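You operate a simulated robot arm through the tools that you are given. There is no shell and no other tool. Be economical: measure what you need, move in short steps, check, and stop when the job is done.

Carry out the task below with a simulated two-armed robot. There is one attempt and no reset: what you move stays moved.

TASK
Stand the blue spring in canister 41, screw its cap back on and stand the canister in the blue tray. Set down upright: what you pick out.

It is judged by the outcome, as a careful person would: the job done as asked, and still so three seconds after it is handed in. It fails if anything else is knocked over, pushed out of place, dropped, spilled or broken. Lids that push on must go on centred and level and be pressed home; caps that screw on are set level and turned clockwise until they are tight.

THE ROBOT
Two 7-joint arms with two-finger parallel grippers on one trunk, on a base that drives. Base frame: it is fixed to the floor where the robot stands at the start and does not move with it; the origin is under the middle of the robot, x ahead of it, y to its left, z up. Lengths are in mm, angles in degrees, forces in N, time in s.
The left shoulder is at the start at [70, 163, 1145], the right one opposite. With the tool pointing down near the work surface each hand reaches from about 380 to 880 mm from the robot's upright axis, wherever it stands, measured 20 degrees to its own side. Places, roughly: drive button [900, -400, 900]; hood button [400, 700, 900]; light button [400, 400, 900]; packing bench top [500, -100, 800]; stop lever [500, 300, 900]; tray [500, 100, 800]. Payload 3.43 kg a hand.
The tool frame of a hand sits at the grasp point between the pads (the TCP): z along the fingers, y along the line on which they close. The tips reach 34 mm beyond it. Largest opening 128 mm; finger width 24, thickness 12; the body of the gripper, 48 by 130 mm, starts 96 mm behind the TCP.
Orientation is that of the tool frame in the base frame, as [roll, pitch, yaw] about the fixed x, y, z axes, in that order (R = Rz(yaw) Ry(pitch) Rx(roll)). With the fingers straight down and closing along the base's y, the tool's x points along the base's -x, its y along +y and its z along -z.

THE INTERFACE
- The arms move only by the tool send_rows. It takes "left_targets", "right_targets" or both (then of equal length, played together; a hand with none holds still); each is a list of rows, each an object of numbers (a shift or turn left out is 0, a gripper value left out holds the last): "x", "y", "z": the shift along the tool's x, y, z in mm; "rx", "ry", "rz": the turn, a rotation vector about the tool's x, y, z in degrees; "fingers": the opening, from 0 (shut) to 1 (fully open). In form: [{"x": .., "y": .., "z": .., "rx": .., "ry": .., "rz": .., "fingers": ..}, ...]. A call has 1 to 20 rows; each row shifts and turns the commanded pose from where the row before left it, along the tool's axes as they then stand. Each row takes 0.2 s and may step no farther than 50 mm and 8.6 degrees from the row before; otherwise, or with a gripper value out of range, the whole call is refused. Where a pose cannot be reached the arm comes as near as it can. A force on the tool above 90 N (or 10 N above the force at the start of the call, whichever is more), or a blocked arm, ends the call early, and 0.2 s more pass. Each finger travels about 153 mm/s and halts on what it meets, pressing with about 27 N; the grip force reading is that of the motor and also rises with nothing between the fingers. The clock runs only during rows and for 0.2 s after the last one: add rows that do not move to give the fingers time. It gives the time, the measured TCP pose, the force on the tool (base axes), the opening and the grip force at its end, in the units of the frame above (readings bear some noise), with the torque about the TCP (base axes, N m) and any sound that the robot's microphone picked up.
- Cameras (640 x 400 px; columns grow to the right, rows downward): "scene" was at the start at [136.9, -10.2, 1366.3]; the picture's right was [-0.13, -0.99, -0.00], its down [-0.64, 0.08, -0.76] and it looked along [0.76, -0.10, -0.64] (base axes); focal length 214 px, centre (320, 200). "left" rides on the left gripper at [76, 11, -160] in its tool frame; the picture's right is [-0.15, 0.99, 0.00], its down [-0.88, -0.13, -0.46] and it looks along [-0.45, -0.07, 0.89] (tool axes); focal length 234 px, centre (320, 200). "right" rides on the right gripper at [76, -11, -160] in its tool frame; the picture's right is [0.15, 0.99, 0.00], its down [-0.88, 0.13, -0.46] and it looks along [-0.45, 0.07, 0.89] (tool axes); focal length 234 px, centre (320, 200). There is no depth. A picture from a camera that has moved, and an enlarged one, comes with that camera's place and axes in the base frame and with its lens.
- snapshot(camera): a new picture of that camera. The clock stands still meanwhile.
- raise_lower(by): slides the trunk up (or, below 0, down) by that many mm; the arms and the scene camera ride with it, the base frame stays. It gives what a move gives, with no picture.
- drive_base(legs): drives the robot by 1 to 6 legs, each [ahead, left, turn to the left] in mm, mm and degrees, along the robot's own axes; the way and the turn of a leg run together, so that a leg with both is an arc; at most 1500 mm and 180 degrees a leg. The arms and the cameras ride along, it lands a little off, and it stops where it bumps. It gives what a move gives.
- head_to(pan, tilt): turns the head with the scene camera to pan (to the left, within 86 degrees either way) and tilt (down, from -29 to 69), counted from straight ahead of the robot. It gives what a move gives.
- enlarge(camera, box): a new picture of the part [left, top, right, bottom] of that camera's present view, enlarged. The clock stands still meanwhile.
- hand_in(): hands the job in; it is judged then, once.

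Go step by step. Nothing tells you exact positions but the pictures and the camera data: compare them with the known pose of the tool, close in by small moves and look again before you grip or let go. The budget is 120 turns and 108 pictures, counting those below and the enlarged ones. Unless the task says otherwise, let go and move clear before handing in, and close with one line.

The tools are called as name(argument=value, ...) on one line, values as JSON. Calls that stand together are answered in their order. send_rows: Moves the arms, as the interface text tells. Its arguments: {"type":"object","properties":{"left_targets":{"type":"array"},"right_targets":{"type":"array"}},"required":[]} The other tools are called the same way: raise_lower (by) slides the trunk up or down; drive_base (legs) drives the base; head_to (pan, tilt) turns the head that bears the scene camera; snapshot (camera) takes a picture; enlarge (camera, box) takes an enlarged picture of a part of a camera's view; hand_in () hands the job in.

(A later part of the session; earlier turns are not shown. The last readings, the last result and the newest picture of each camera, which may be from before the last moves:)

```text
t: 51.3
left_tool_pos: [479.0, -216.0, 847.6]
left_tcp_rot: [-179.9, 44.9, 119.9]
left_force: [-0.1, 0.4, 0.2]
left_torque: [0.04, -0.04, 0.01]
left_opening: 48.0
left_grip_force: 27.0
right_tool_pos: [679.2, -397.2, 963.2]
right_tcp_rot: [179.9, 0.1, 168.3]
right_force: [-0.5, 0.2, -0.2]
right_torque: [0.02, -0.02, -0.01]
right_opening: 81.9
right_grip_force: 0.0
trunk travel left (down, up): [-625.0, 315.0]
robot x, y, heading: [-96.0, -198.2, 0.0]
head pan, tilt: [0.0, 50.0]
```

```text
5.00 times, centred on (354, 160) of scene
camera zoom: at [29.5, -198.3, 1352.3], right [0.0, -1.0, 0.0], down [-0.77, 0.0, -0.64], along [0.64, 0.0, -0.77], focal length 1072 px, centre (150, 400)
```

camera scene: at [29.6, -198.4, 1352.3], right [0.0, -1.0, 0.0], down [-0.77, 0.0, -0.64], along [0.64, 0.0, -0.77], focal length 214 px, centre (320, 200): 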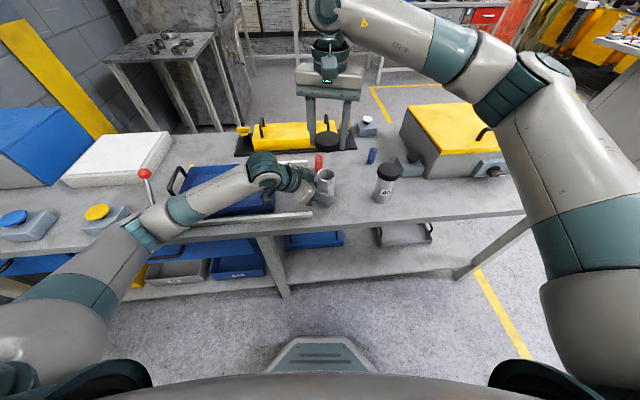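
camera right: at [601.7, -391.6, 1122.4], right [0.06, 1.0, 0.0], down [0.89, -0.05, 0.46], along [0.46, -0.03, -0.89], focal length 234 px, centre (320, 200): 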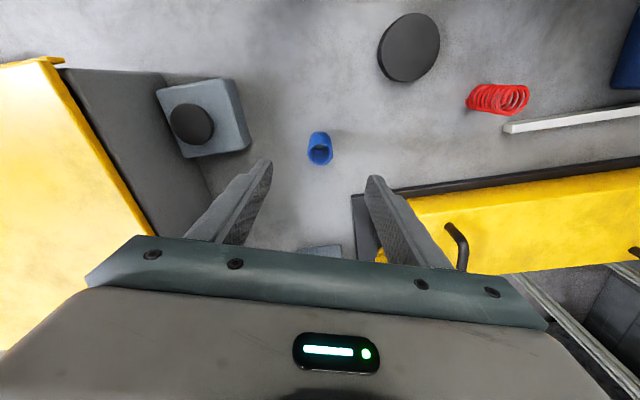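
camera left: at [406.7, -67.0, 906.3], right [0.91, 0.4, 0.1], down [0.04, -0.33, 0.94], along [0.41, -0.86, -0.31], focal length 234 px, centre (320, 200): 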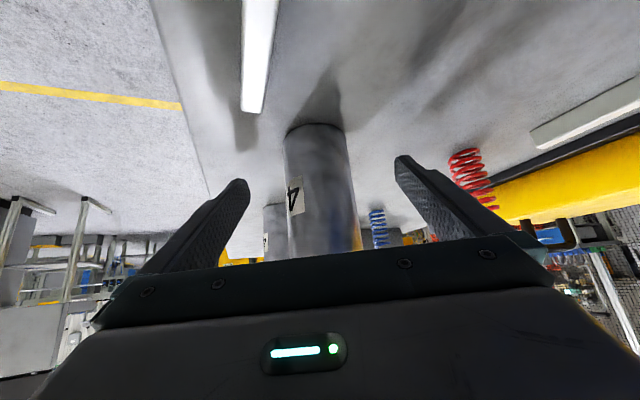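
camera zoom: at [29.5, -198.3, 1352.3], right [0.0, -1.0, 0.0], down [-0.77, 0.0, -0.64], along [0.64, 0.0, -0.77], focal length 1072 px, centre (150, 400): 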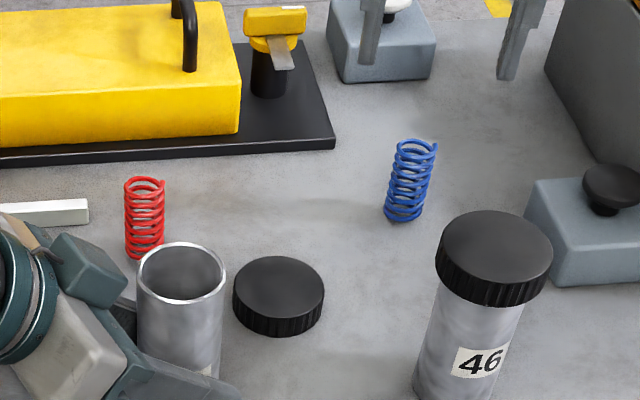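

enlarge(camera="right", box=[272, 110, 368, 170])

```text
6.67 times, centred on (320, 140) of right
camera zoom: at [601.7, -391.6, 1122.4], right [0.06, 1.0, 0.0], down [0.89, -0.05, 0.46], along [0.46, -0.03, -0.89], focal length 1561 px, centre (320, 600)
```

zoom: 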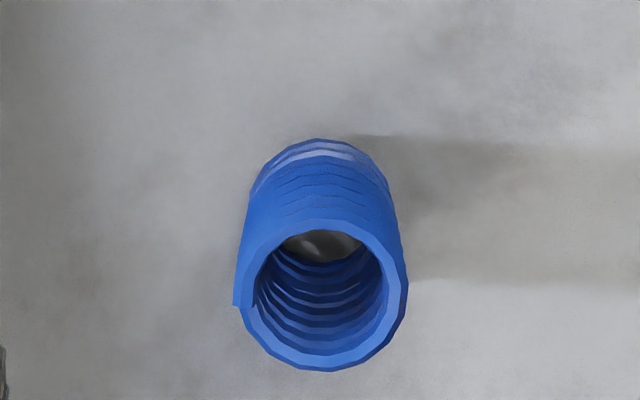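

Spring Ø≈28.6, top z≈861, at (676.7,-396.7). Lower to its top ~12 mm with narrowed fingers and check.

send_rows(right_targets=[{"x": 2.4, "fingers": 0.4}, {"z": 25}, {"z": 25}, {"z": 20}, {"z": 10}, {"z": 0}])

enlarge(camera="right", box=[224, 110, 416, 230])

enlarge(camera="scene", box=[332, 125, 412, 175])

```text
t: 52.7
left_tool_pos: [479.7, -218.3, 847.0]
left_tcp_rot: [-179.9, 44.9, 120.0]
left_force: [0.1, -0.2, -0.4]
left_torque: [0.01, -0.04, 0.02]
left_opening: 47.7
left_grip_force: 27.7
right_tool_pos: [675.9, -397.9, 883.1]
right_tcp_rot: [180.0, 0.0, 168.3]
right_force: [0.0, 0.9, -0.3]
right_torque: [0.01, 0.02, 0.01]
right_opening: 51.4
right_grip_force: 0.1
trunk travel left (down, up): [-625.0, 315.0]
robot x, y, heading: [-96.7, -196.0, 0.1]
head pan, tilt: [0.0, 50.0]
```

```text
3.33 times, centred on (320, 170) of right
camera zoom: at [598.1, -391.1, 1042.5], right [0.06, 1.0, 0.0], down [0.89, -0.05, 0.46], along [0.45, -0.03, -0.89], focal length 781 px, centre (320, 300)
```

zoom: 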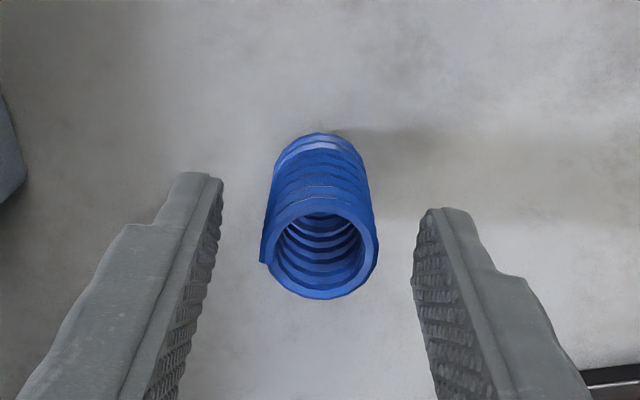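

```text
8.00 times, centred on (372, 150) of scene
camera zoom: at [29.6, -198.5, 1352.3], right [0.0, -1.0, 0.0], down [-0.77, 0.0, -0.64], along [0.64, 0.0, -0.77], focal length 1716 px, centre (-96, 600)
```

zoom: 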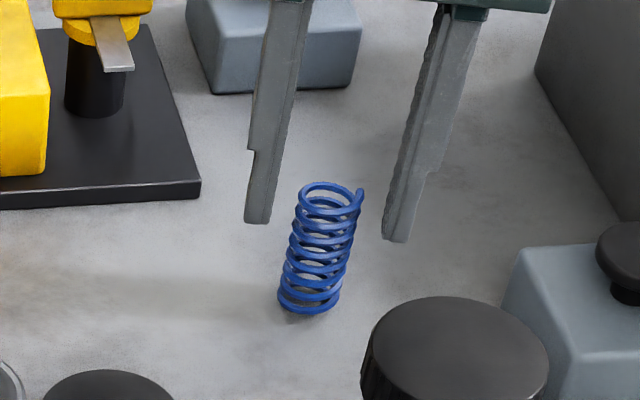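

Small correction (+2 x, +1.5 y), then close on the spring.

send_rows(right_targets=[{"x": -1.6, "y": 1.6}, {"fingers": 0.3}, {"fingers": 0.25}, {"fingers": 0.2}, {"fingers": 0.17}, {"fingers": 0.17}])

enlarge(camera="right", box=[224, 110, 416, 230])

enlarge(camera="scene", box=[332, 125, 412, 175])

```text
t: 54.1
left_tool_pos: [479.8, -215.9, 846.8]
left_tcp_rot: [-179.9, 44.9, 120.0]
left_force: [-0.1, -0.7, 0.6]
left_torque: [0.02, -0.03, 0.02]
left_opening: 47.9
left_grip_force: 27.0
right_tool_pos: [677.2, -395.0, 884.1]
right_tcp_rot: [-180.0, 0.0, 168.4]
right_force: [-0.3, -1.4, 0.4]
right_torque: [0.0, 0.03, -0.06]
right_opening: 27.8
right_grip_force: 27.1
trunk travel left (down, up): [-625.0, 315.0]
robot x, y, heading: [-100.1, -197.9, -0.3]
head pan, tilt: [0.0, 50.0]
```

```text
3.33 times, centred on (320, 170) of right
camera zoom: at [600.1, -389.6, 1042.7], right [0.06, 1.0, 0.0], down [0.89, -0.05, 0.46], along [0.45, -0.03, -0.89], focal length 781 px, centre (320, 300)
```

zoom: 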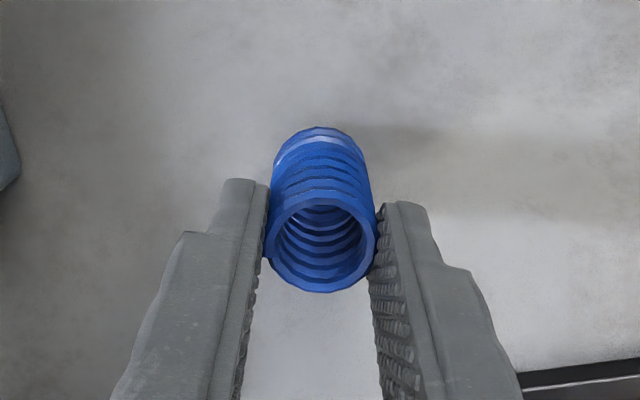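

```text
8.00 times, centred on (372, 150) of scene
camera zoom: at [29.6, -198.5, 1352.3], right [0.0, -1.0, 0.0], down [-0.77, 0.0, -0.64], along [0.64, 0.0, -0.77], focal length 1716 px, centre (-96, 600)
```

zoom: 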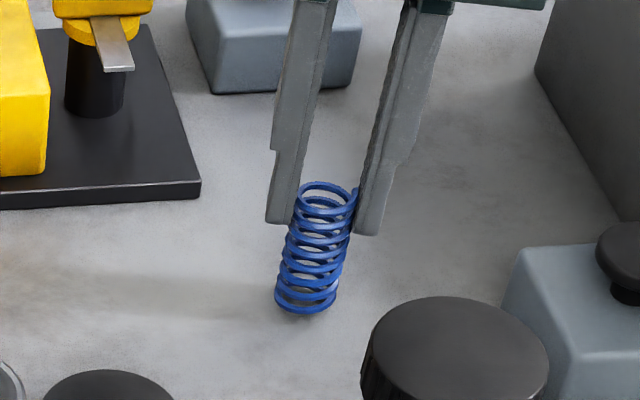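

Spring gripped straight. Lift and carry above the open canister.

send_rows(right_targets=[{"z": -20}, {"z": -40}, {"z": -40}, {"z": -40}, {"z": -40}, {"x": 38.2, "y": 22.4}, {"x": 38.2, "y": 22.4}, {"x": 38.2, "y": 22.4}, {"x": 38.2, "y": 22.4}, {"x": 38.2, "y": 22.4}, {"x": 38.2, "y": 22.4}, {"x": 0}])

enlarge(camera="right", box=[224, 100, 416, 220])

enlarge(camera="scene", box=[270, 110, 398, 190])

```text
t: 56.7
left_tool_pos: [480.4, -216.6, 847.4]
left_tcp_rot: [-179.9, 44.9, 119.9]
left_force: [-0.2, -0.4, 0.6]
left_torque: [0.03, -0.03, -0.04]
left_opening: 47.9
left_grip_force: 27.4
right_tool_pos: [479.2, -218.3, 1062.8]
right_tcp_rot: [180.0, 0.0, 168.3]
right_force: [0.5, -0.6, -0.4]
right_torque: [0.04, -0.01, -0.03]
right_opening: 27.9
right_grip_force: 26.6
trunk travel left (down, up): [-625.0, 315.0]
robot x, y, heading: [-100.9, -198.5, 0.1]
head pan, tilt: [0.0, 50.0]
```

```text
3.33 times, centred on (320, 160) of right
camera zoom: at [402.5, -211.5, 1222.2], right [0.06, 1.0, 0.0], down [0.89, -0.05, 0.46], along [0.45, -0.03, -0.89], focal length 781 px, centre (320, 333)
```

zoom: 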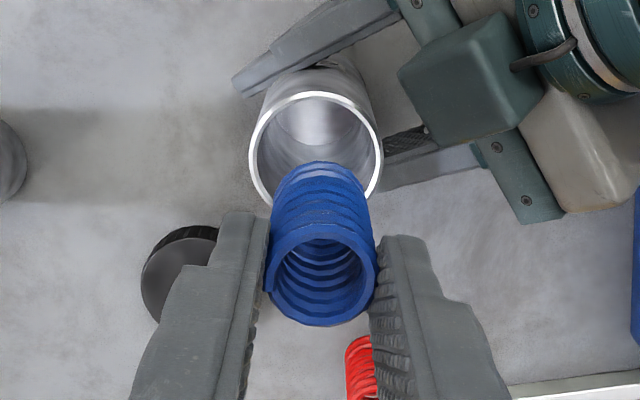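

```text
5.00 times, centred on (334, 150) of scene
camera zoom: at [29.7, -199.1, 1352.3], right [0.0, -1.0, 0.0], down [-0.77, 0.0, -0.64], along [0.64, 0.0, -0.77], focal length 1072 px, centre (250, 450)
```

zoom: 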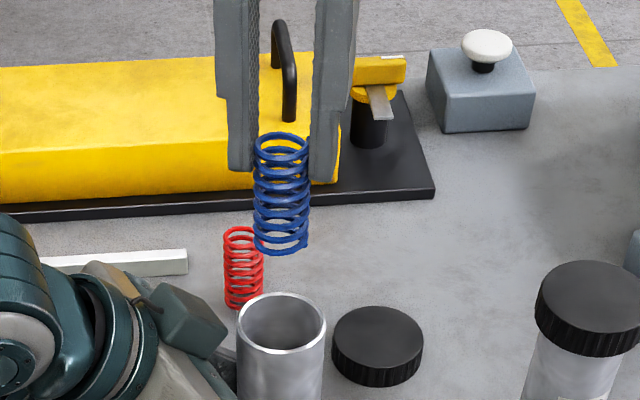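

Axis aligned within ~1 mm of the rim (canister empty inside). Lowering the spring into the mouth.

send_rows(right_targets=[{"z": 25}, {"z": 20}, {"z": 15}, {"z": 15}, {"z": 12}, {"z": 0}])

enlarge(camera="right", box=[224, 100, 416, 220])

enlarge(camera="scene", box=[286, 150, 366, 200])

```text
t: 58.1
left_tool_pos: [478.7, -216.5, 846.4]
left_tcp_rot: [-180.0, 44.8, 120.0]
left_force: [0.8, 1.1, 0.0]
left_torque: [0.06, -0.03, 0.02]
left_opening: 47.9
left_grip_force: 26.8
right_tool_pos: [480.5, -218.2, 975.8]
right_tcp_rot: [-180.0, -0.1, 168.3]
right_force: [-0.2, 0.1, 0.9]
right_torque: [0.03, 0.05, 0.02]
right_opening: 27.9
right_grip_force: 27.2
trunk travel left (down, up): [-625.0, 315.0]
robot x, y, heading: [-97.0, -200.9, 0.0]
head pan, tilt: [0.0, 50.0]
```

```text
3.33 times, centred on (320, 160) of right
camera zoom: at [403.4, -211.8, 1135.6], right [0.06, 1.0, 0.0], down [0.89, -0.05, 0.46], along [0.45, -0.03, -0.89], focal length 781 px, centre (320, 333)
```

zoom: 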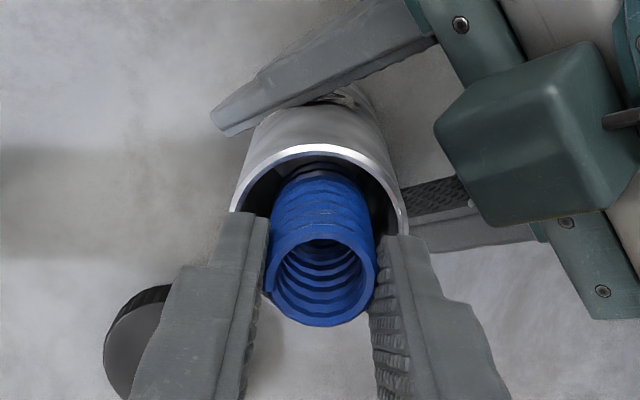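

```text
8.00 times, centred on (326, 175) of scene
camera zoom: at [29.6, -198.4, 1352.3], right [0.0, -1.0, 0.0], down [-0.77, 0.0, -0.64], along [0.64, 0.0, -0.77], focal length 1716 px, centre (272, 400)
```

zoom: 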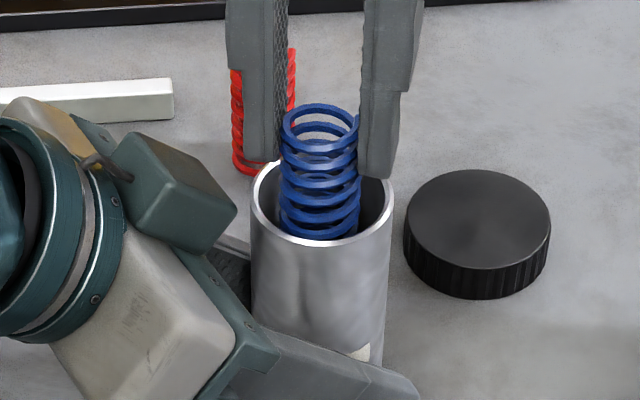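

Spring is in the mouth, centred. Lowering the last few millimetres to bring the tips to the rim.

send_rows(right_targets=[{"z": 3}, {"z": 3}, {"z": 2}, {"z": 0}])

enlarge(camera="scene", box=[286, 150, 366, 200])

```text
t: 59.1
left_tool_pos: [480.0, -216.9, 847.3]
left_tcp_rot: [-179.9, 45.0, 120.0]
left_force: [0.1, 0.3, -0.7]
left_torque: [0.0, -0.1, 0.02]
left_opening: 47.6
left_grip_force: 27.2
right_tool_pos: [481.2, -218.2, 968.3]
right_tcp_rot: [179.9, 0.1, 168.3]
right_force: [0.6, -0.3, 0.1]
right_torque: [-0.02, -0.04, 0.01]
right_opening: 27.6
right_grip_force: 26.9
trunk travel left (down, up): [-625.0, 315.0]
robot x, y, heading: [-98.1, -198.8, -0.1]
head pan, tilt: [0.0, 50.0]
```

```text
8.00 times, centred on (326, 175) of scene
camera zoom: at [29.6, -198.4, 1352.3], right [0.0, -1.0, 0.0], down [-0.77, 0.0, -0.64], along [0.64, 0.0, -0.77], focal length 1716 px, centre (272, 400)
```

zoom: 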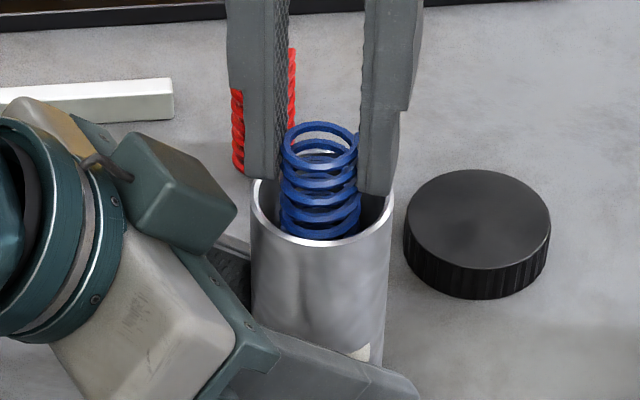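

send_rows(right_targets=[{"z": 2}, {"z": 1.5}, {"z": 0}])

enlarge(camera="right", box=[224, 100, 416, 220])

```text
t: 59.9
left_tool_pos: [480.4, -216.7, 846.6]
left_tcp_rot: [-179.9, 44.9, 120.0]
left_force: [0.3, 0.9, 0.4]
left_torque: [0.08, -0.04, -0.01]
left_opening: 48.0
left_grip_force: 27.3
right_tool_pos: [480.3, -217.1, 965.3]
right_tcp_rot: [180.0, 0.0, 168.4]
right_force: [0.7, -0.1, -0.4]
right_torque: [-0.02, 0.0, 0.01]
right_opening: 27.6
right_grip_force: 27.1
trunk travel left (down, up): [-625.0, 315.0]
robot x, y, heading: [-100.3, -202.2, -0.1]
head pan, tilt: [0.0, 50.0]
```

```text
3.33 times, centred on (320, 160) of right
camera zoom: at [403.5, -211.8, 1123.9], right [0.06, 1.0, 0.0], down [0.89, -0.05, 0.46], along [0.45, -0.03, -0.89], focal length 781 px, centre (320, 333)
```

zoom: 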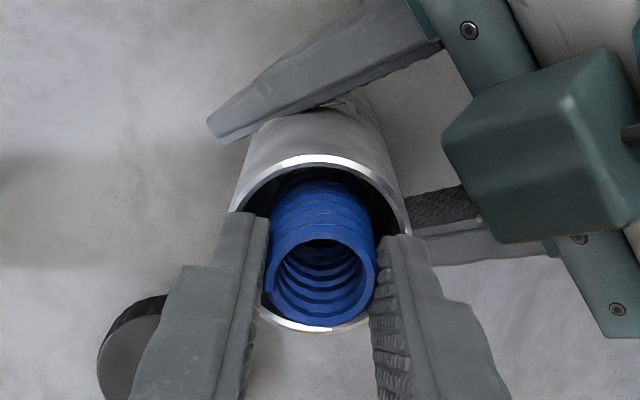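

Centred; releasing so the spring drops straight into the canister.

send_rows(right_targets=[{"fingers": 0.45}, {"z": 0}, {"z": 0}, {"z": -30}, {"z": -40}, {"z": -40}, {"z": 0}])

enlarge(camera="right", box=[256, 110, 384, 190])

enlarge(camera="scene", box=[286, 140, 366, 190])

```text
t: 61.5
left_tool_pos: [479.5, -216.5, 847.6]
left_tcp_rot: [-179.9, 44.9, 120.0]
left_force: [0.3, 0.0, 0.2]
left_torque: [0.04, -0.01, -0.04]
left_opening: 48.1
left_grip_force: 26.6
right_tool_pos: [481.1, -216.6, 1074.3]
right_tcp_rot: [-180.0, 0.0, 168.3]
right_force: [0.4, 0.6, -0.1]
right_torque: [-0.02, 0.0, 0.0]
right_opening: 57.4
right_grip_force: 0.0
trunk travel left (down, up): [-625.0, 315.0]
robot x, y, heading: [-99.9, -198.4, -0.1]
head pan, tilt: [0.0, 50.0]
```

```text
5.00 times, centred on (320, 150) of right
camera zoom: at [403.7, -211.7, 1234.2], right [0.06, 1.0, 0.0], down [0.89, -0.05, 0.46], along [0.45, -0.03, -0.89], focal length 1171 px, centre (320, 450)
```

zoom: 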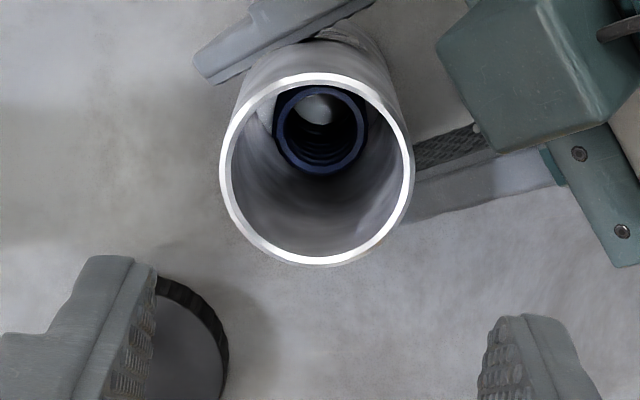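

```text
8.00 times, centred on (326, 165) of scene
camera zoom: at [29.6, -198.5, 1352.3], right [0.0, -1.0, 0.0], down [-0.77, 0.0, -0.64], along [0.64, 0.0, -0.77], focal length 1716 px, centre (272, 480)
```

zoom: 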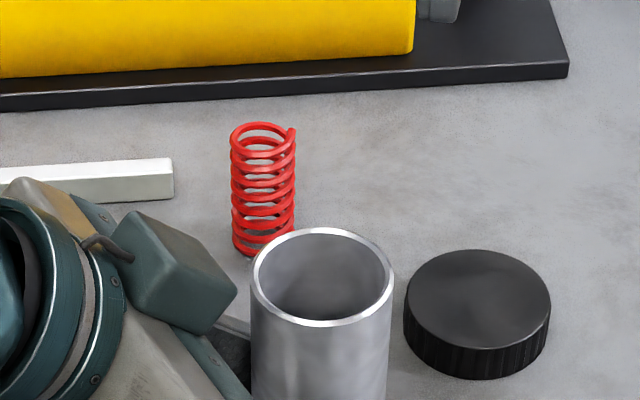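

The blue spring stands upright inside. Back to the cap, at the same pose I released it.

send_rows(right_targets=[{"x": -37.2, "y": -17.2, "fingers": 0.64}, {"x": -37.2, "y": -17.2}, {"x": -37.2, "y": -17.2}, {"z": 45}, {"z": 45}, {"z": 45}, {"z": 40}, {"z": 20}, {"z": 0}])

enlarge(camera="right", box=[224, 110, 416, 230])

enlarge(camera="scene", box=[310, 140, 390, 190])

```text
t: 63.5
left_tool_pos: [479.7, -216.6, 846.2]
left_tcp_rot: [-179.8, 44.8, 120.0]
left_force: [0.7, -0.7, 0.0]
left_torque: [0.0, -0.04, -0.03]
left_opening: 47.9
left_grip_force: 26.9
right_tool_pos: [578.6, -290.9, 879.3]
right_tcp_rot: [180.0, 0.0, 168.2]
right_force: [0.4, 0.2, 0.3]
right_torque: [0.02, 0.02, -0.03]
right_opening: 82.0
right_grip_force: 0.1
trunk travel left (down, up): [-625.0, 315.0]
robot x, y, heading: [-97.8, -199.8, -0.2]
head pan, tilt: [0.0, 50.0]
```

```text
3.33 times, centred on (320, 170) of right
camera zoom: at [501.9, -284.9, 1038.7], right [0.06, 1.0, 0.0], down [0.89, -0.05, 0.46], along [0.46, -0.03, -0.89], focal length 781 px, centre (320, 300)
```

zoom: 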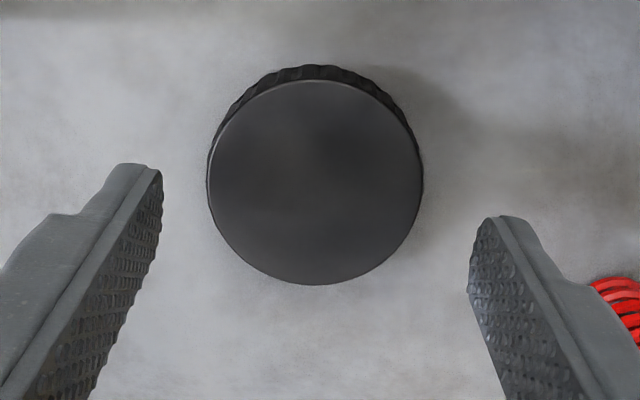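

```text
8.00 times, centred on (350, 165) of scene
camera zoom: at [29.6, -198.5, 1352.3], right [0.0, -1.0, 0.0], down [-0.77, 0.0, -0.64], along [0.64, 0.0, -0.77], focal length 1716 px, centre (80, 480)
```

zoom: 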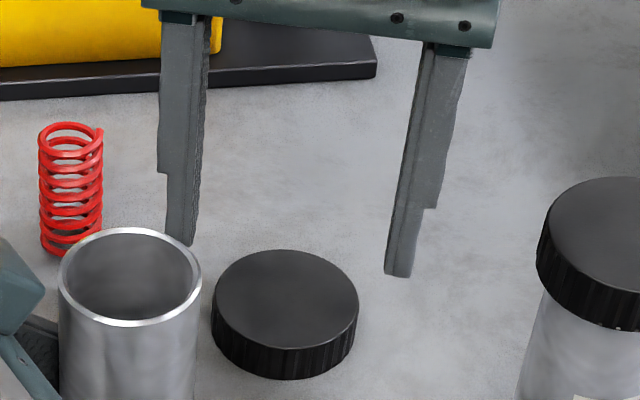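

send_rows(right_targets=[{"x": -0.5, "y": 0.6, "z": 20}, {"z": 15}, {"z": 10}, {"z": 0}, {"fingers": 0.52}, {"fingers": 0.45}, {"fingers": 0.4}, {"fingers": 0.4}])

send_rows(right_targets=[{"z": -10}, {"z": -40}, {"z": -45}, {"z": -45}, {"z": -45}, {"z": -40}, {"z": 0}])

enlarge(camera="scene", box=[280, 110, 408, 190])

enlarge(camera="right", box=[224, 110, 416, 230])

```text
t: 65.3
left_tool_pos: [479.4, -217.5, 846.1]
left_tcp_rot: [-179.8, 45.0, 120.0]
left_force: [0.3, 1.0, -0.8]
left_torque: [0.03, 0.03, 0.03]
left_opening: 47.7
left_grip_force: 26.6
right_tool_pos: [579.9, -288.7, 835.9]
right_tcp_rot: [179.9, 0.0, 168.3]
right_force: [0.3, -0.5, -0.2]
right_torque: [-0.02, 0.01, 0.0]
right_opening: 62.3
right_grip_force: 26.8
trunk travel left (down, up): [-625.0, 315.0]
robot x, y, heading: [-99.3, -201.2, 0.1]
head pan, tilt: [0.0, 50.0]
```

```text
t: 66.9
left_tool_pos: [479.8, -216.5, 847.2]
left_tcp_rot: [-179.8, 44.9, 120.0]
left_force: [-0.7, 1.0, 0.5]
left_torque: [0.06, -0.06, -0.02]
left_opening: 47.6
left_grip_force: 26.5
right_tool_pos: [580.9, -289.2, 1060.2]
right_tcp_rot: [-180.0, 0.0, 168.2]
right_force: [-0.1, 0.0, -0.5]
right_torque: [0.0, 0.02, -0.01]
right_opening: 62.2
right_grip_force: 26.9
trunk travel left (down, up): [-625.0, 315.0]
robot x, y, heading: [-98.8, -195.8, -0.1]
head pan, tilt: [0.0, 50.0]
```

```text
5.00 times, centred on (344, 150) of scene
camera zoom: at [29.7, -198.6, 1352.3], right [0.0, -1.0, 0.0], down [-0.77, 0.0, -0.64], along [0.64, 0.0, -0.77], focal length 1072 px, centre (200, 450)
```

zoom: 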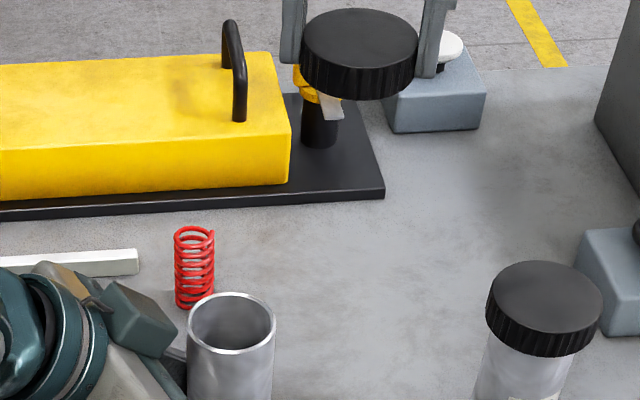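

```text
3.33 times, centred on (320, 170) of right
camera zoom: at [503.0, -283.3, 1220.0], right [0.06, 1.0, 0.0], down [0.89, -0.05, 0.46], along [0.45, -0.03, -0.89], focal length 781 px, centre (320, 300)
```

zoom: 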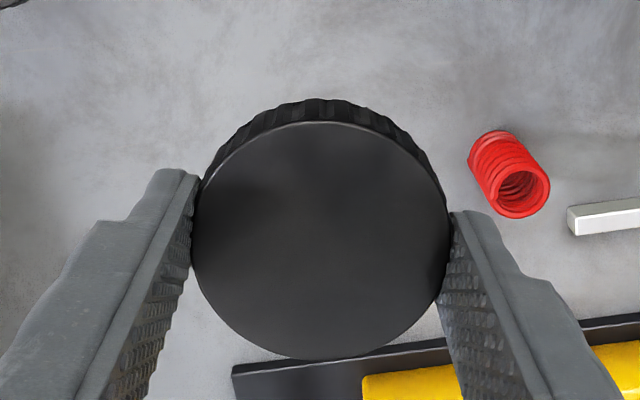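

The cap is gripped as before. Carry it back over the canister at the lift-off pose and approach.

send_rows(right_targets=[{"x": 37.2, "y": 16.7}, {"x": 37.2, "y": 16.7}, {"x": 37.2, "y": 16.7}, {"z": 30}, {"z": 30}, {"z": 20}, {"z": 5}, {"z": 0}])

enlarge(camera="scene", box=[286, 150, 366, 200])

snapshot(camera="left")

```text
t: 68.7
left_tool_pos: [479.6, -216.0, 847.8]
left_tcp_rot: [-180.0, 44.9, 120.0]
left_force: [0.7, 0.1, -0.3]
left_torque: [0.01, -0.08, -0.03]
left_opening: 48.1
left_grip_force: 27.5
right_tool_pos: [481.1, -218.8, 975.3]
right_tcp_rot: [180.0, 0.0, 168.3]
right_force: [-0.1, 0.0, -1.1]
right_torque: [-0.01, -0.01, -0.02]
right_opening: 62.4
right_grip_force: 26.9
trunk travel left (down, up): [-625.0, 315.0]
robot x, y, heading: [-100.8, -200.1, -0.1]
head pan, tilt: [0.0, 50.0]
```

```text
8.00 times, centred on (326, 175) of scene
camera zoom: at [29.6, -198.4, 1352.3], right [0.0, -1.0, 0.0], down [-0.77, 0.0, -0.64], along [0.64, 0.0, -0.77], focal length 1716 px, centre (272, 400)
```

zoom: 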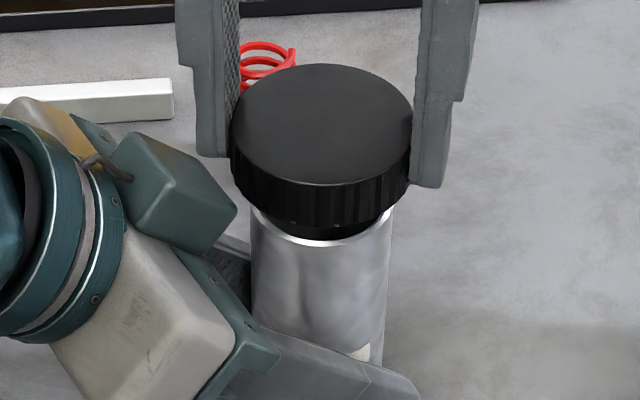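

```text
54 pictures are left
camera left: at [407.0, -66.9, 906.2], right [0.91, 0.4, 0.1], down [0.04, -0.33, 0.94], along [0.41, -0.85, -0.31], focal length 234 px, centre (320, 200)
```

left: 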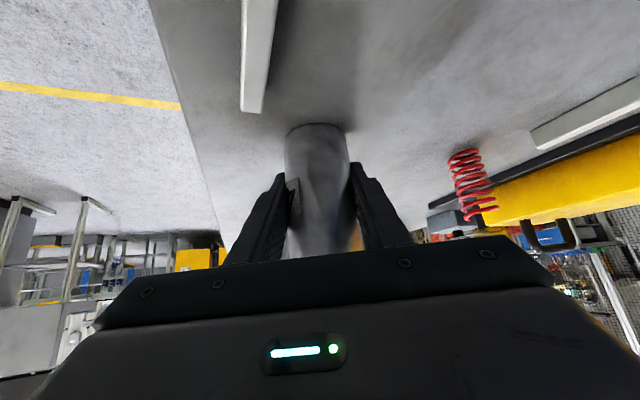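

Centred. Lowering onto the thread gently, watching the force.

send_rows(right_targets=[{"z": 5}, {"z": 5}, {"z": 5}, {"z": 5}, {"z": 4}, {"z": 3}, {"z": 0}])

```text
t: 70.3
left_tool_pos: [478.9, -215.9, 846.9]
left_tcp_rot: [-179.9, 44.8, 120.0]
left_force: [-0.1, 0.3, 0.3]
left_torque: [0.02, -0.06, 0.0]
left_opening: 48.0
left_grip_force: 26.9
right_tool_pos: [480.9, -217.2, 949.1]
right_tcp_rot: [180.0, 0.0, 168.3]
right_force: [-0.1, 0.3, 0.0]
right_torque: [0.02, 0.01, 0.0]
right_opening: 62.6
right_grip_force: 26.9
trunk travel left (down, up): [-625.0, 315.0]
robot x, y, heading: [-100.7, -199.8, -0.0]
head pan, tilt: [0.0, 50.0]
```

send_rows(right_targets=[{"z": 2}, {"z": 2}, {"z": 1}, {"z": 1}, {"z": 0}])

enlarge(camera="scene", box=[286, 150, 366, 200])

```text
t: 71.5
left_tool_pos: [479.2, -216.2, 846.5]
left_tcp_rot: [-179.9, 45.0, 119.9]
left_force: [5.8, -1.3, -7.9]
left_torque: [-0.26, -0.46, 0.07]
left_opening: 47.8
left_grip_force: 26.7
right_tool_pos: [480.6, -218.1, 943.2]
right_tcp_rot: [179.9, 0.0, 168.4]
right_force: [1.4, -2.9, 25.8]
right_torque: [-0.07, -0.07, -0.02]
right_opening: 62.3
right_grip_force: 27.1
trunk travel left (down, up): [-625.0, 315.0]
robot x, y, heading: [-103.3, -198.4, -0.0]
head pan, tilt: [0.0, 50.0]
```

```text
8.00 times, centred on (326, 175) of scene
camera zoom: at [28.7, -198.9, 1352.5], right [0.0, -1.0, 0.0], down [-0.77, 0.0, -0.64], along [0.64, 0.0, -0.77], focal length 1716 px, centre (272, 400)
```

zoom: 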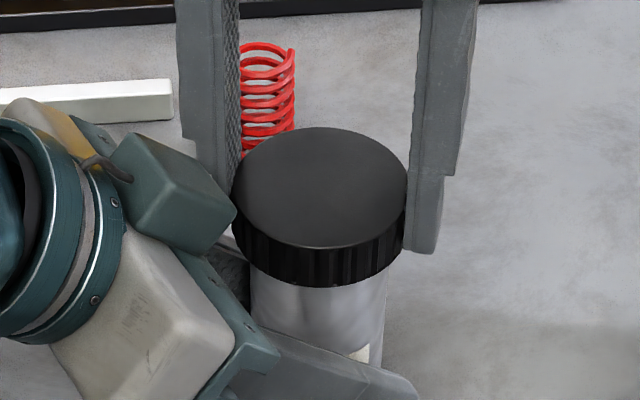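

The cap is seated level on the thread. Turn clockwise 80° with slight downward follow.

send_rows(right_targets=[{"rz": 8, "z": 0.1}, {"rz": 8, "z": 0.1}, {"rz": 8, "z": 0.1}, {"rz": 8, "z": 0.1}, {"rz": 8, "z": 0.1}, {"rz": 8, "z": 0.1}, {"rz": 8, "z": 0.1}, {"rz": 8, "z": 0.1}, {"rz": 8, "z": 0.1}, {"rz": 8, "z": 0.1}, {"rz": 0}])

enlarge(camera="scene", box=[286, 150, 366, 200])

```text
t: 73.9
left_tool_pos: [478.9, -215.2, 845.8]
left_tcp_rot: [-180.0, 44.9, 120.2]
left_force: [1.9, 6.5, -8.3]
left_torque: [-0.35, 0.3, 0.07]
left_opening: 48.0
left_grip_force: 27.5
right_tool_pos: [480.7, -218.8, 940.5]
right_tcp_rot: [180.0, 0.0, 88.3]
right_force: [-4.7, -7.5, 13.9]
right_torque: [-0.17, 0.11, -0.03]
right_opening: 62.0
right_grip_force: 27.3
trunk travel left (down, up): [-625.0, 315.0]
robot x, y, heading: [-98.4, -201.6, -0.1]
head pan, tilt: [0.0, 50.0]
```

```text
8.00 times, centred on (326, 175) of scene
camera zoom: at [28.7, -198.5, 1352.4], right [0.0, -1.0, 0.0], down [-0.77, 0.0, -0.64], along [0.64, 0.0, -0.77], focal length 1716 px, centre (272, 400)
```

zoom: 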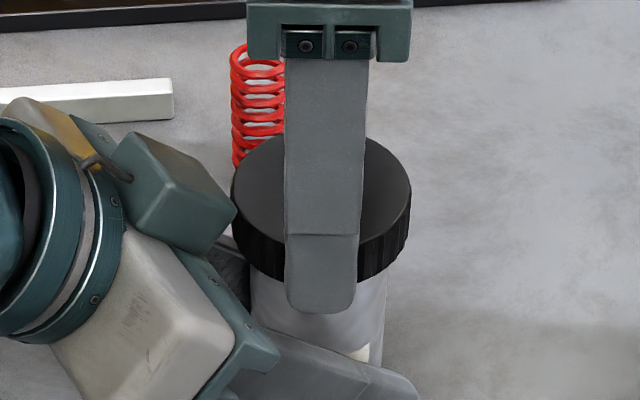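

It engaged (sinks and force drops). Three more strokes with re-grips.

send_rows(right_targets=[{"fingers": 0.6}, {"z": 0}, {"rz": -8}, {"rz": -8}, {"rz": -8}, {"rz": -8}, {"rz": -8}, {"rz": -8}, {"rz": -8}, {"rz": -8}, {"rz": -8}, {"rz": -8}, {"fingers": 0.5}, {"fingers": 0.44}, {"fingers": 0.4}, {"fingers": 0.4}])

send_rows(right_targets=[{"rz": 8, "z": 0.12}, {"rz": 8, "z": 0.12}, {"rz": 8, "z": 0.12}, {"rz": 8, "z": 0.12}, {"rz": 8, "z": 0.12}, {"rz": 8, "z": 0.12}, {"rz": 8, "z": 0.12}, {"rz": 8, "z": 0.12}, {"rz": 8, "z": 0.12}, {"rz": 8, "z": 0.12}, {"rz": 0}])

send_rows(right_targets=[{"fingers": 0.6}, {"z": 0}, {"rz": -8}, {"rz": -8}, {"rz": -8}, {"rz": -8}, {"rz": -8}, {"rz": -8}, {"rz": -8}, {"rz": -8}, {"rz": -8}, {"rz": -8}, {"fingers": 0.5}, {"fingers": 0.44}, {"fingers": 0.4}, {"fingers": 0.4}])

send_rows(right_targets=[{"rz": 8, "z": 0.12}, {"rz": 8, "z": 0.12}, {"rz": 8, "z": 0.12}, {"rz": 8, "z": 0.12}, {"rz": 8, "z": 0.12}, {"rz": 8, "z": 0.12}, {"rz": 8, "z": 0.12}, {"rz": 8, "z": 0.12}, {"rz": 8, "z": 0.12}, {"rz": 8, "z": 0.12}, {"rz": 0}])

enlarge(camera="scene", box=[286, 150, 366, 200])

```text
t: 77.3
left_tool_pos: [479.1, -216.8, 846.9]
left_tcp_rot: [-179.9, 44.9, 120.1]
left_force: [0.2, -1.7, 0.0]
left_torque: [0.32, -0.16, 0.0]
left_opening: 47.8
left_grip_force: 27.1
right_tool_pos: [480.5, -218.2, 941.3]
right_tcp_rot: [180.0, 0.0, 168.3]
right_force: [1.9, 3.5, -0.3]
right_torque: [0.08, -0.02, 0.04]
right_opening: 62.3
right_grip_force: 27.2
trunk travel left (down, up): [-625.0, 315.0]
robot x, y, heading: [-97.7, -198.7, 0.1]
head pan, tilt: [0.0, 50.0]
```

```text
t: 79.7
left_tool_pos: [479.7, -216.7, 846.6]
left_tcp_rot: [-179.8, 44.9, 120.0]
left_force: [0.6, -0.8, 0.7]
left_torque: [0.08, 0.2, 0.04]
left_opening: 48.0
left_grip_force: 27.2
right_tool_pos: [480.3, -218.2, 940.1]
right_tcp_rot: [-179.9, -0.1, 88.3]
right_force: [-2.1, 0.8, -1.3]
right_torque: [0.0, -0.02, -0.05]
right_opening: 62.6
right_grip_force: 26.5
trunk travel left (down, up): [-625.0, 315.0]
robot x, y, heading: [-100.1, -202.3, -0.1]
head pan, tilt: [0.0, 50.0]
```

```text
t: 83.1
left_tool_pos: [480.1, -216.4, 847.2]
left_tcp_rot: [-180.0, 44.9, 120.1]
left_force: [0.1, -1.8, 0.6]
left_torque: [0.29, -0.12, 0.01]
left_opening: 47.7
left_grip_force: 27.2
right_tool_pos: [480.9, -217.2, 940.6]
right_tcp_rot: [-180.0, 0.1, 168.3]
right_force: [0.2, 1.8, -0.1]
right_torque: [0.04, 0.01, 0.0]
right_opening: 62.7
right_grip_force: 26.9
trunk travel left (down, up): [-625.0, 315.0]
robot x, y, heading: [-100.6, -197.9, -0.2]
head pan, tilt: [0.0, 50.0]
```

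```text
t: 85.5
left_tool_pos: [480.2, -216.9, 846.0]
left_tcp_rot: [-179.8, 44.9, 120.0]
left_force: [0.5, 2.0, -1.6]
left_torque: [-0.23, 0.02, 0.03]
left_opening: 47.8
left_grip_force: 26.7
right_tool_pos: [481.4, -217.9, 939.4]
right_tcp_rot: [180.0, 0.0, 88.2]
right_force: [-1.8, -4.4, 2.2]
right_torque: [-0.1, 0.03, -0.01]
right_opening: 62.3
right_grip_force: 26.8
trunk travel left (down, up): [-625.0, 315.0]
robot x, y, heading: [-102.0, -201.4, -0.1]
head pan, tilt: [0.0, 50.0]
```

```text
8.00 times, centred on (326, 175) of scene
camera zoom: at [29.2, -198.6, 1352.4], right [0.0, -1.0, 0.0], down [-0.77, 0.0, -0.64], along [0.64, 0.0, -0.77], focal length 1716 px, centre (272, 400)
```

zoom: 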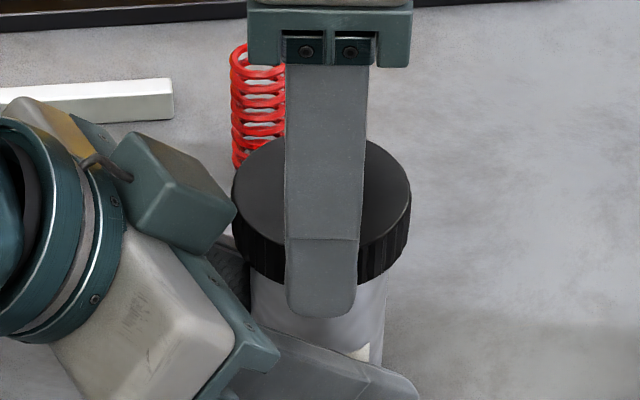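

Descending as it turns. Continue until it resists.

send_rows(right_targets=[{"fingers": 0.6}, {"z": 0}, {"rz": -8}, {"rz": -8}, {"rz": -8}, {"rz": -8}, {"rz": -8}, {"rz": -8}, {"rz": -8}, {"rz": -8}, {"rz": -8}, {"rz": -8}, {"fingers": 0.5}, {"fingers": 0.44}, {"fingers": 0.4}, {"fingers": 0.4}])

send_rows(right_targets=[{"rz": 8, "z": 0.12}, {"rz": 8, "z": 0.12}, {"rz": 8, "z": 0.12}, {"rz": 8, "z": 0.12}, {"rz": 8, "z": 0.12}, {"rz": 8, "z": 0.12}, {"rz": 8, "z": 0.12}, {"rz": 8, "z": 0.12}, {"rz": 8, "z": 0.12}, {"rz": 8, "z": 0.12}])

send_rows(right_targets=[{"fingers": 0.6}, {"z": 0}, {"rz": -8}, {"rz": -8}, {"rz": -8}, {"rz": -8}, {"rz": -8}, {"rz": -8}, {"rz": -8}, {"rz": -8}, {"rz": -8}, {"rz": -8}, {"fingers": 0.5}, {"fingers": 0.44}, {"fingers": 0.4}, {"fingers": 0.4}])

send_rows(right_targets=[{"rz": 8}, {"rz": 8}, {"rz": 8}, {"rz": 8}, {"rz": 8}])

send_rows(right_targets=[{"rz": 8}, {"rz": 8}, {"rz": 8}, {"rz": 8}, {"rz": 8}])

enlarge(camera="scene", box=[286, 150, 366, 200])

```text
t: 88.9
left_tool_pos: [479.6, -216.7, 846.6]
left_tcp_rot: [-180.0, 44.9, 120.0]
left_force: [-1.2, -1.3, 0.1]
left_torque: [0.23, -0.2, 0.0]
left_opening: 47.9
left_grip_force: 26.9
right_tool_pos: [481.0, -218.1, 941.3]
right_tcp_rot: [-180.0, 0.1, 168.3]
right_force: [2.0, 2.5, 0.4]
right_torque: [0.06, -0.04, 0.02]
right_opening: 62.8
right_grip_force: 26.6
trunk travel left (down, up): [-625.0, 315.0]
robot x, y, heading: [-97.4, -199.2, 0.2]
head pan, tilt: [0.0, 50.0]
```

```text
t: 91.1
left_tool_pos: [477.7, -216.7, 846.9]
left_tcp_rot: [-179.9, 44.9, 119.9]
left_force: [-8.7, 5.1, 1.6]
left_torque: [0.23, -0.79, -0.61]
left_opening: 51.5
left_grip_force: 26.8
right_tool_pos: [481.6, -217.7, 939.5]
right_tcp_rot: [179.8, -0.2, 88.0]
right_force: [10.0, -2.9, 1.4]
right_torque: [-0.27, -0.12, 0.61]
right_opening: 63.4
right_grip_force: 27.0
trunk travel left (down, up): [-625.0, 315.0]
robot x, y, heading: [-98.1, -202.5, 0.0]
head pan, tilt: [0.0, 50.0]
```

```text
t: 94.5
left_tool_pos: [479.6, -215.1, 846.7]
left_tcp_rot: [-180.0, 44.9, 120.1]
left_force: [6.8, 22.6, 1.1]
left_torque: [-0.8, 0.4, 0.16]
left_opening: 51.2
left_grip_force: 26.4
right_tool_pos: [480.2, -220.6, 937.9]
right_tcp_rot: [-179.8, 0.0, 168.4]
right_force: [-6.6, -21.1, 3.8]
right_torque: [-1.02, 0.19, -0.11]
right_opening: 62.8
right_grip_force: 27.5
trunk travel left (down, up): [-625.0, 315.0]
robot x, y, heading: [-101.1, -202.0, -0.1]
head pan, tilt: [0.0, 50.0]
```

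```text
t: 95.7
left_tool_pos: [477.9, -217.0, 848.2]
left_tcp_rot: [-179.9, 45.0, 120.1]
left_force: [11.2, 6.3, 2.1]
left_torque: [-0.5, 0.71, -0.5]
left_opening: 51.9
left_grip_force: 27.0
right_tool_pos: [479.8, -219.0, 937.8]
right_tcp_rot: [-179.9, 0.1, 128.2]
right_force: [-11.1, -7.4, 0.9]
right_torque: [-0.14, 0.19, 0.51]
right_opening: 63.3
right_grip_force: 27.6
trunk travel left (down, up): [-625.0, 315.0]
robot x, y, heading: [-101.2, -199.9, -0.3]
head pan, tilt: [0.0, 50.0]
```

```text
t: 96.9
left_tool_pos: [478.7, -217.7, 846.5]
left_tcp_rot: [-179.7, 44.8, 119.9]
left_force: [6.3, 0.5, 0.4]
left_torque: [0.08, 0.07, 0.03]
left_opening: 48.3
left_grip_force: 27.7
right_tool_pos: [481.0, -217.7, 939.3]
right_tcp_rot: [180.0, 0.0, 88.2]
right_force: [-6.9, 1.6, 0.1]
right_torque: [0.05, 0.46, 0.05]
right_opening: 62.5
right_grip_force: 27.1
trunk travel left (down, up): [-625.0, 315.0]
robot x, y, heading: [-102.9, -201.4, -0.1]
head pan, tilt: [0.0, 50.0]
```

```text
8.00 times, centred on (326, 175) of scene
camera zoom: at [29.4, -198.2, 1352.3], right [0.0, -1.0, 0.0], down [-0.77, 0.0, -0.64], along [0.64, 0.0, -0.77], focal length 1716 px, centre (272, 400)
```

zoom: 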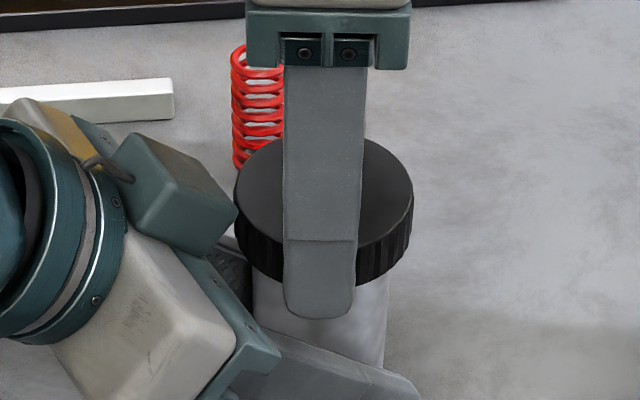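

The cap resists with ~0.6 N·m and the canister began to slip in the left grip: it's tight, and back to its original height. Now release with the left hand and retreat it, right still holding the cap.

send_rows(left_targets=[{"fingers": 0.5}, {"fingers": 0.6}, {"z": 0}, {"z": -20}, {"z": -30}, {"z": -40}, {"z": -40}, {"z": -40}, {"z": 0}])

snapshot(camera="scene")

enlarge(camera="scene", box=[270, 130, 398, 210])

```text
t: 98.9
left_tool_pos: [419.6, -111.7, 966.6]
left_tcp_rot: [-179.9, 44.9, 120.1]
left_force: [-0.4, -0.5, -1.2]
left_torque: [0.02, 0.0, 0.0]
left_opening: 76.8
left_grip_force: 0.1
right_tool_pos: [480.2, -217.2, 938.4]
right_tcp_rot: [-179.9, 0.0, 88.3]
right_force: [-1.7, 0.9, -0.2]
right_torque: [0.05, 0.12, 0.02]
right_opening: 62.4
right_grip_force: 26.8
trunk travel left (down, up): [-625.0, 315.0]
robot x, y, heading: [-102.3, -200.6, -0.1]
head pan, tilt: [0.0, 50.0]
```

```text
49 pictures are left
camera scene: at [29.4, -198.6, 1352.4], right [0.0, -1.0, 0.0], down [-0.77, 0.0, -0.64], along [0.64, 0.0, -0.77], focal length 214 px, centre (320, 200)
```

scene: 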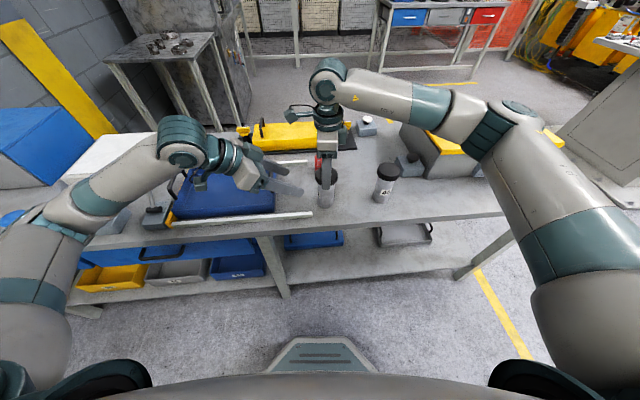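

```text
5.00 times, centred on (334, 170) of scene
camera zoom: at [29.4, -198.6, 1352.4], right [0.0, -1.0, 0.0], down [-0.77, 0.0, -0.64], along [0.64, 0.0, -0.77], focal length 1072 px, centre (250, 350)
```

zoom: 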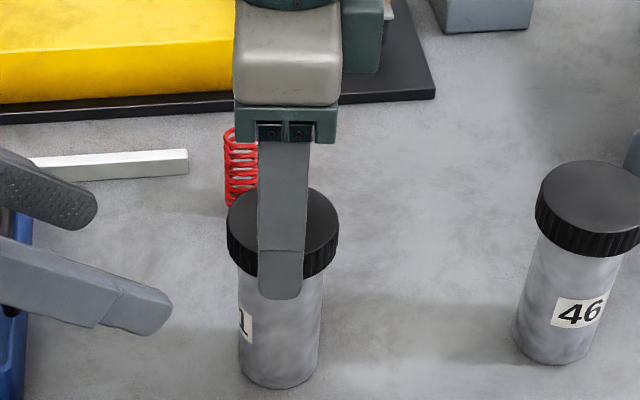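

Canister stands upright. Move the left hand up and back, and untwist it to its starting posture.

send_rows(left_targets=[{"x": -14.8, "y": -18.5, "z": -30}, {"x": -14.8, "y": -18.5, "z": -30}, {"x": -14.8, "y": -18.5, "z": -30}, {"ry": 7.5}, {"ry": 7.5}, {"ry": 7.5}, {"ry": 7.5}, {"ry": 7.5}, {"ry": 7.5}, {"rz": -8.57}, {"rz": -8.57}, {"rz": -8.57}, {"rz": -8.57}, {"rz": -8.57}, {"rz": -8.57}, {"rz": -8.57}, {"z": -30, "y": 35}, {"z": -30, "y": 35}, {"z": -30, "y": 35}, {"z": -30, "y": 35}])

snapshot(camera="scene")

```text
t: 103.1
left_tool_pos: [354.3, 28.7, 1181.4]
left_tcp_rot: [-179.9, -0.1, 179.9]
left_force: [-0.2, 0.8, 0.5]
left_torque: [-0.03, 0.01, -0.01]
left_opening: 76.4
left_grip_force: 0.1
right_tool_pos: [480.5, -217.1, 939.3]
right_tcp_rot: [180.0, 0.1, 88.3]
right_force: [-0.4, 0.7, -0.8]
right_torque: [0.08, -0.04, -0.02]
right_opening: 62.0
right_grip_force: 27.6
trunk travel left (down, up): [-625.0, 315.0]
robot x, y, heading: [-100.8, -195.6, 0.0]
head pan, tilt: [0.0, 50.0]
```

```text
47 pictures are left
camera scene: at [28.1, -197.4, 1352.4], right [0.0, -1.0, 0.0], down [-0.77, 0.0, -0.64], along [0.64, 0.0, -0.77], focal length 214 px, centre (320, 200)
```

scene: 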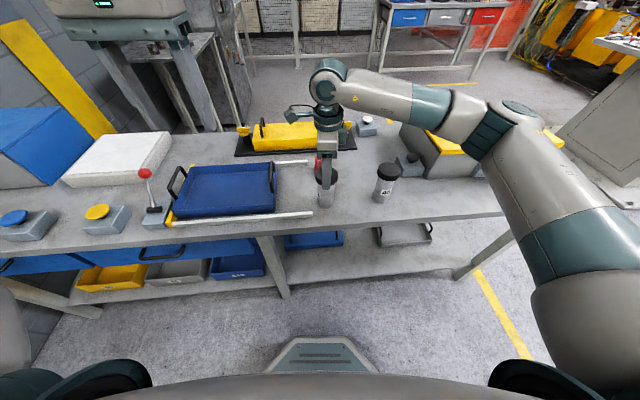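

Left hand is clear and high. Lift the canister by its tight cap 130 mm.

send_rows(right_targets=[{"z": -5}, {"z": -10}, {"z": -25}, {"z": -30}, {"z": -30}, {"z": -30}, {"z": 0}])

enlarge(camera="scene", box=[240, 100, 400, 200])

enlarge(camera="scene", box=[140, 140, 300, 240])

```text
t: 104.7
left_tool_pos: [355.7, 28.7, 1180.6]
left_tcp_rot: [-179.9, -0.1, 180.0]
left_force: [0.2, 0.4, -0.1]
left_torque: [0.0, 0.01, 0.02]
left_opening: 76.8
left_grip_force: 0.0
right_tool_pos: [481.6, -219.5, 1068.0]
right_tcp_rot: [-179.8, 0.0, 88.3]
right_force: [-0.2, 0.7, -3.1]
right_torque: [0.01, -0.02, 0.0]
right_opening: 62.2
right_grip_force: 27.2
trunk travel left (down, up): [-625.0, 315.0]
robot x, y, heading: [-99.2, -200.7, -0.1]
head pan, tilt: [0.0, 50.0]
```

```text
4.00 times, centred on (320, 150) of scene
camera zoom: at [30.2, -198.5, 1352.2], right [0.0, -1.0, 0.0], down [-0.77, 0.0, -0.64], along [0.64, 0.0, -0.77], focal length 858 px, centre (320, 400)
```

zoom: 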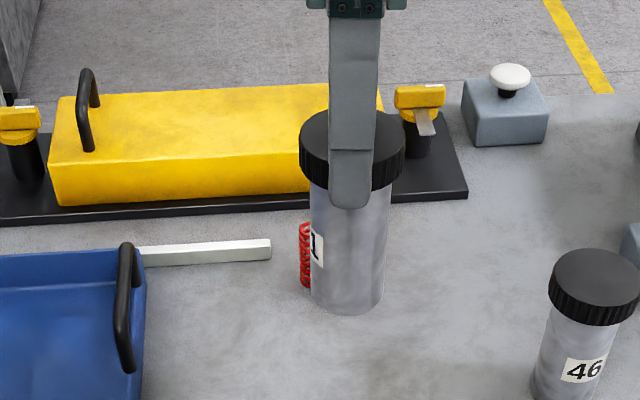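

```text
4.00 times, centred on (220, 190) of scene
camera zoom: at [30.2, -198.5, 1352.2], right [0.0, -1.0, 0.0], down [-0.77, 0.0, -0.64], along [0.64, 0.0, -0.77], focal length 858 px, centre (720, 240)
```

zoom: 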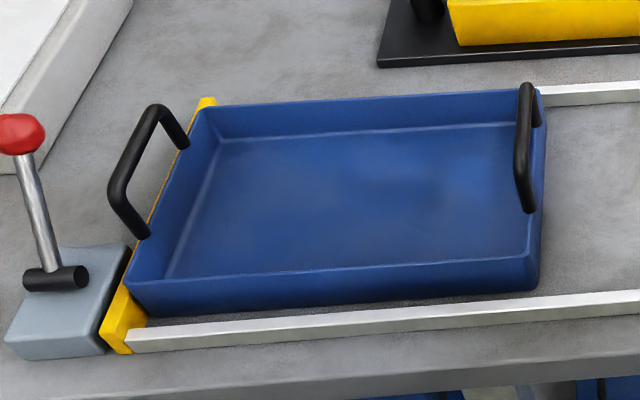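

The canister hangs level. Drive left 200 mm to bring it toward the tray.

drive_base(legs=[[0, 200, 0]])

snapshot(camera="scene")

```text
t: 106.3
left_tool_pos: [355.3, 228.7, 1181.4]
left_tcp_rot: [179.9, -0.1, 179.9]
left_force: [0.9, 0.4, -0.8]
left_torque: [-0.02, -0.01, 0.0]
left_opening: 76.8
left_grip_force: 0.0
right_tool_pos: [481.7, -18.1, 1068.3]
right_tcp_rot: [-179.9, 0.0, 88.3]
right_force: [-0.3, -0.3, -3.8]
right_torque: [-0.03, -0.02, 0.01]
right_opening: 62.4
right_grip_force: 27.0
trunk travel left (down, up): [-625.0, 315.0]
robot x, y, heading: [-97.9, 0.1, -0.0]
head pan, tilt: [0.0, 50.0]
```

```text
44 pictures are left
camera scene: at [30.0, 2.2, 1352.3], right [0.0, -1.0, 0.0], down [-0.77, 0.0, -0.64], along [0.64, 0.0, -0.77], focal length 214 px, centre (320, 200)
```

scene: 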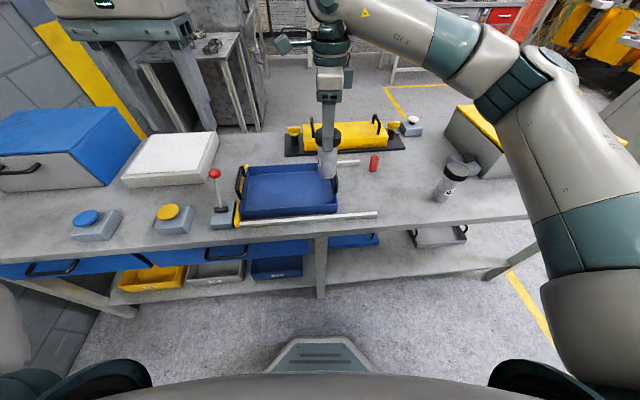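

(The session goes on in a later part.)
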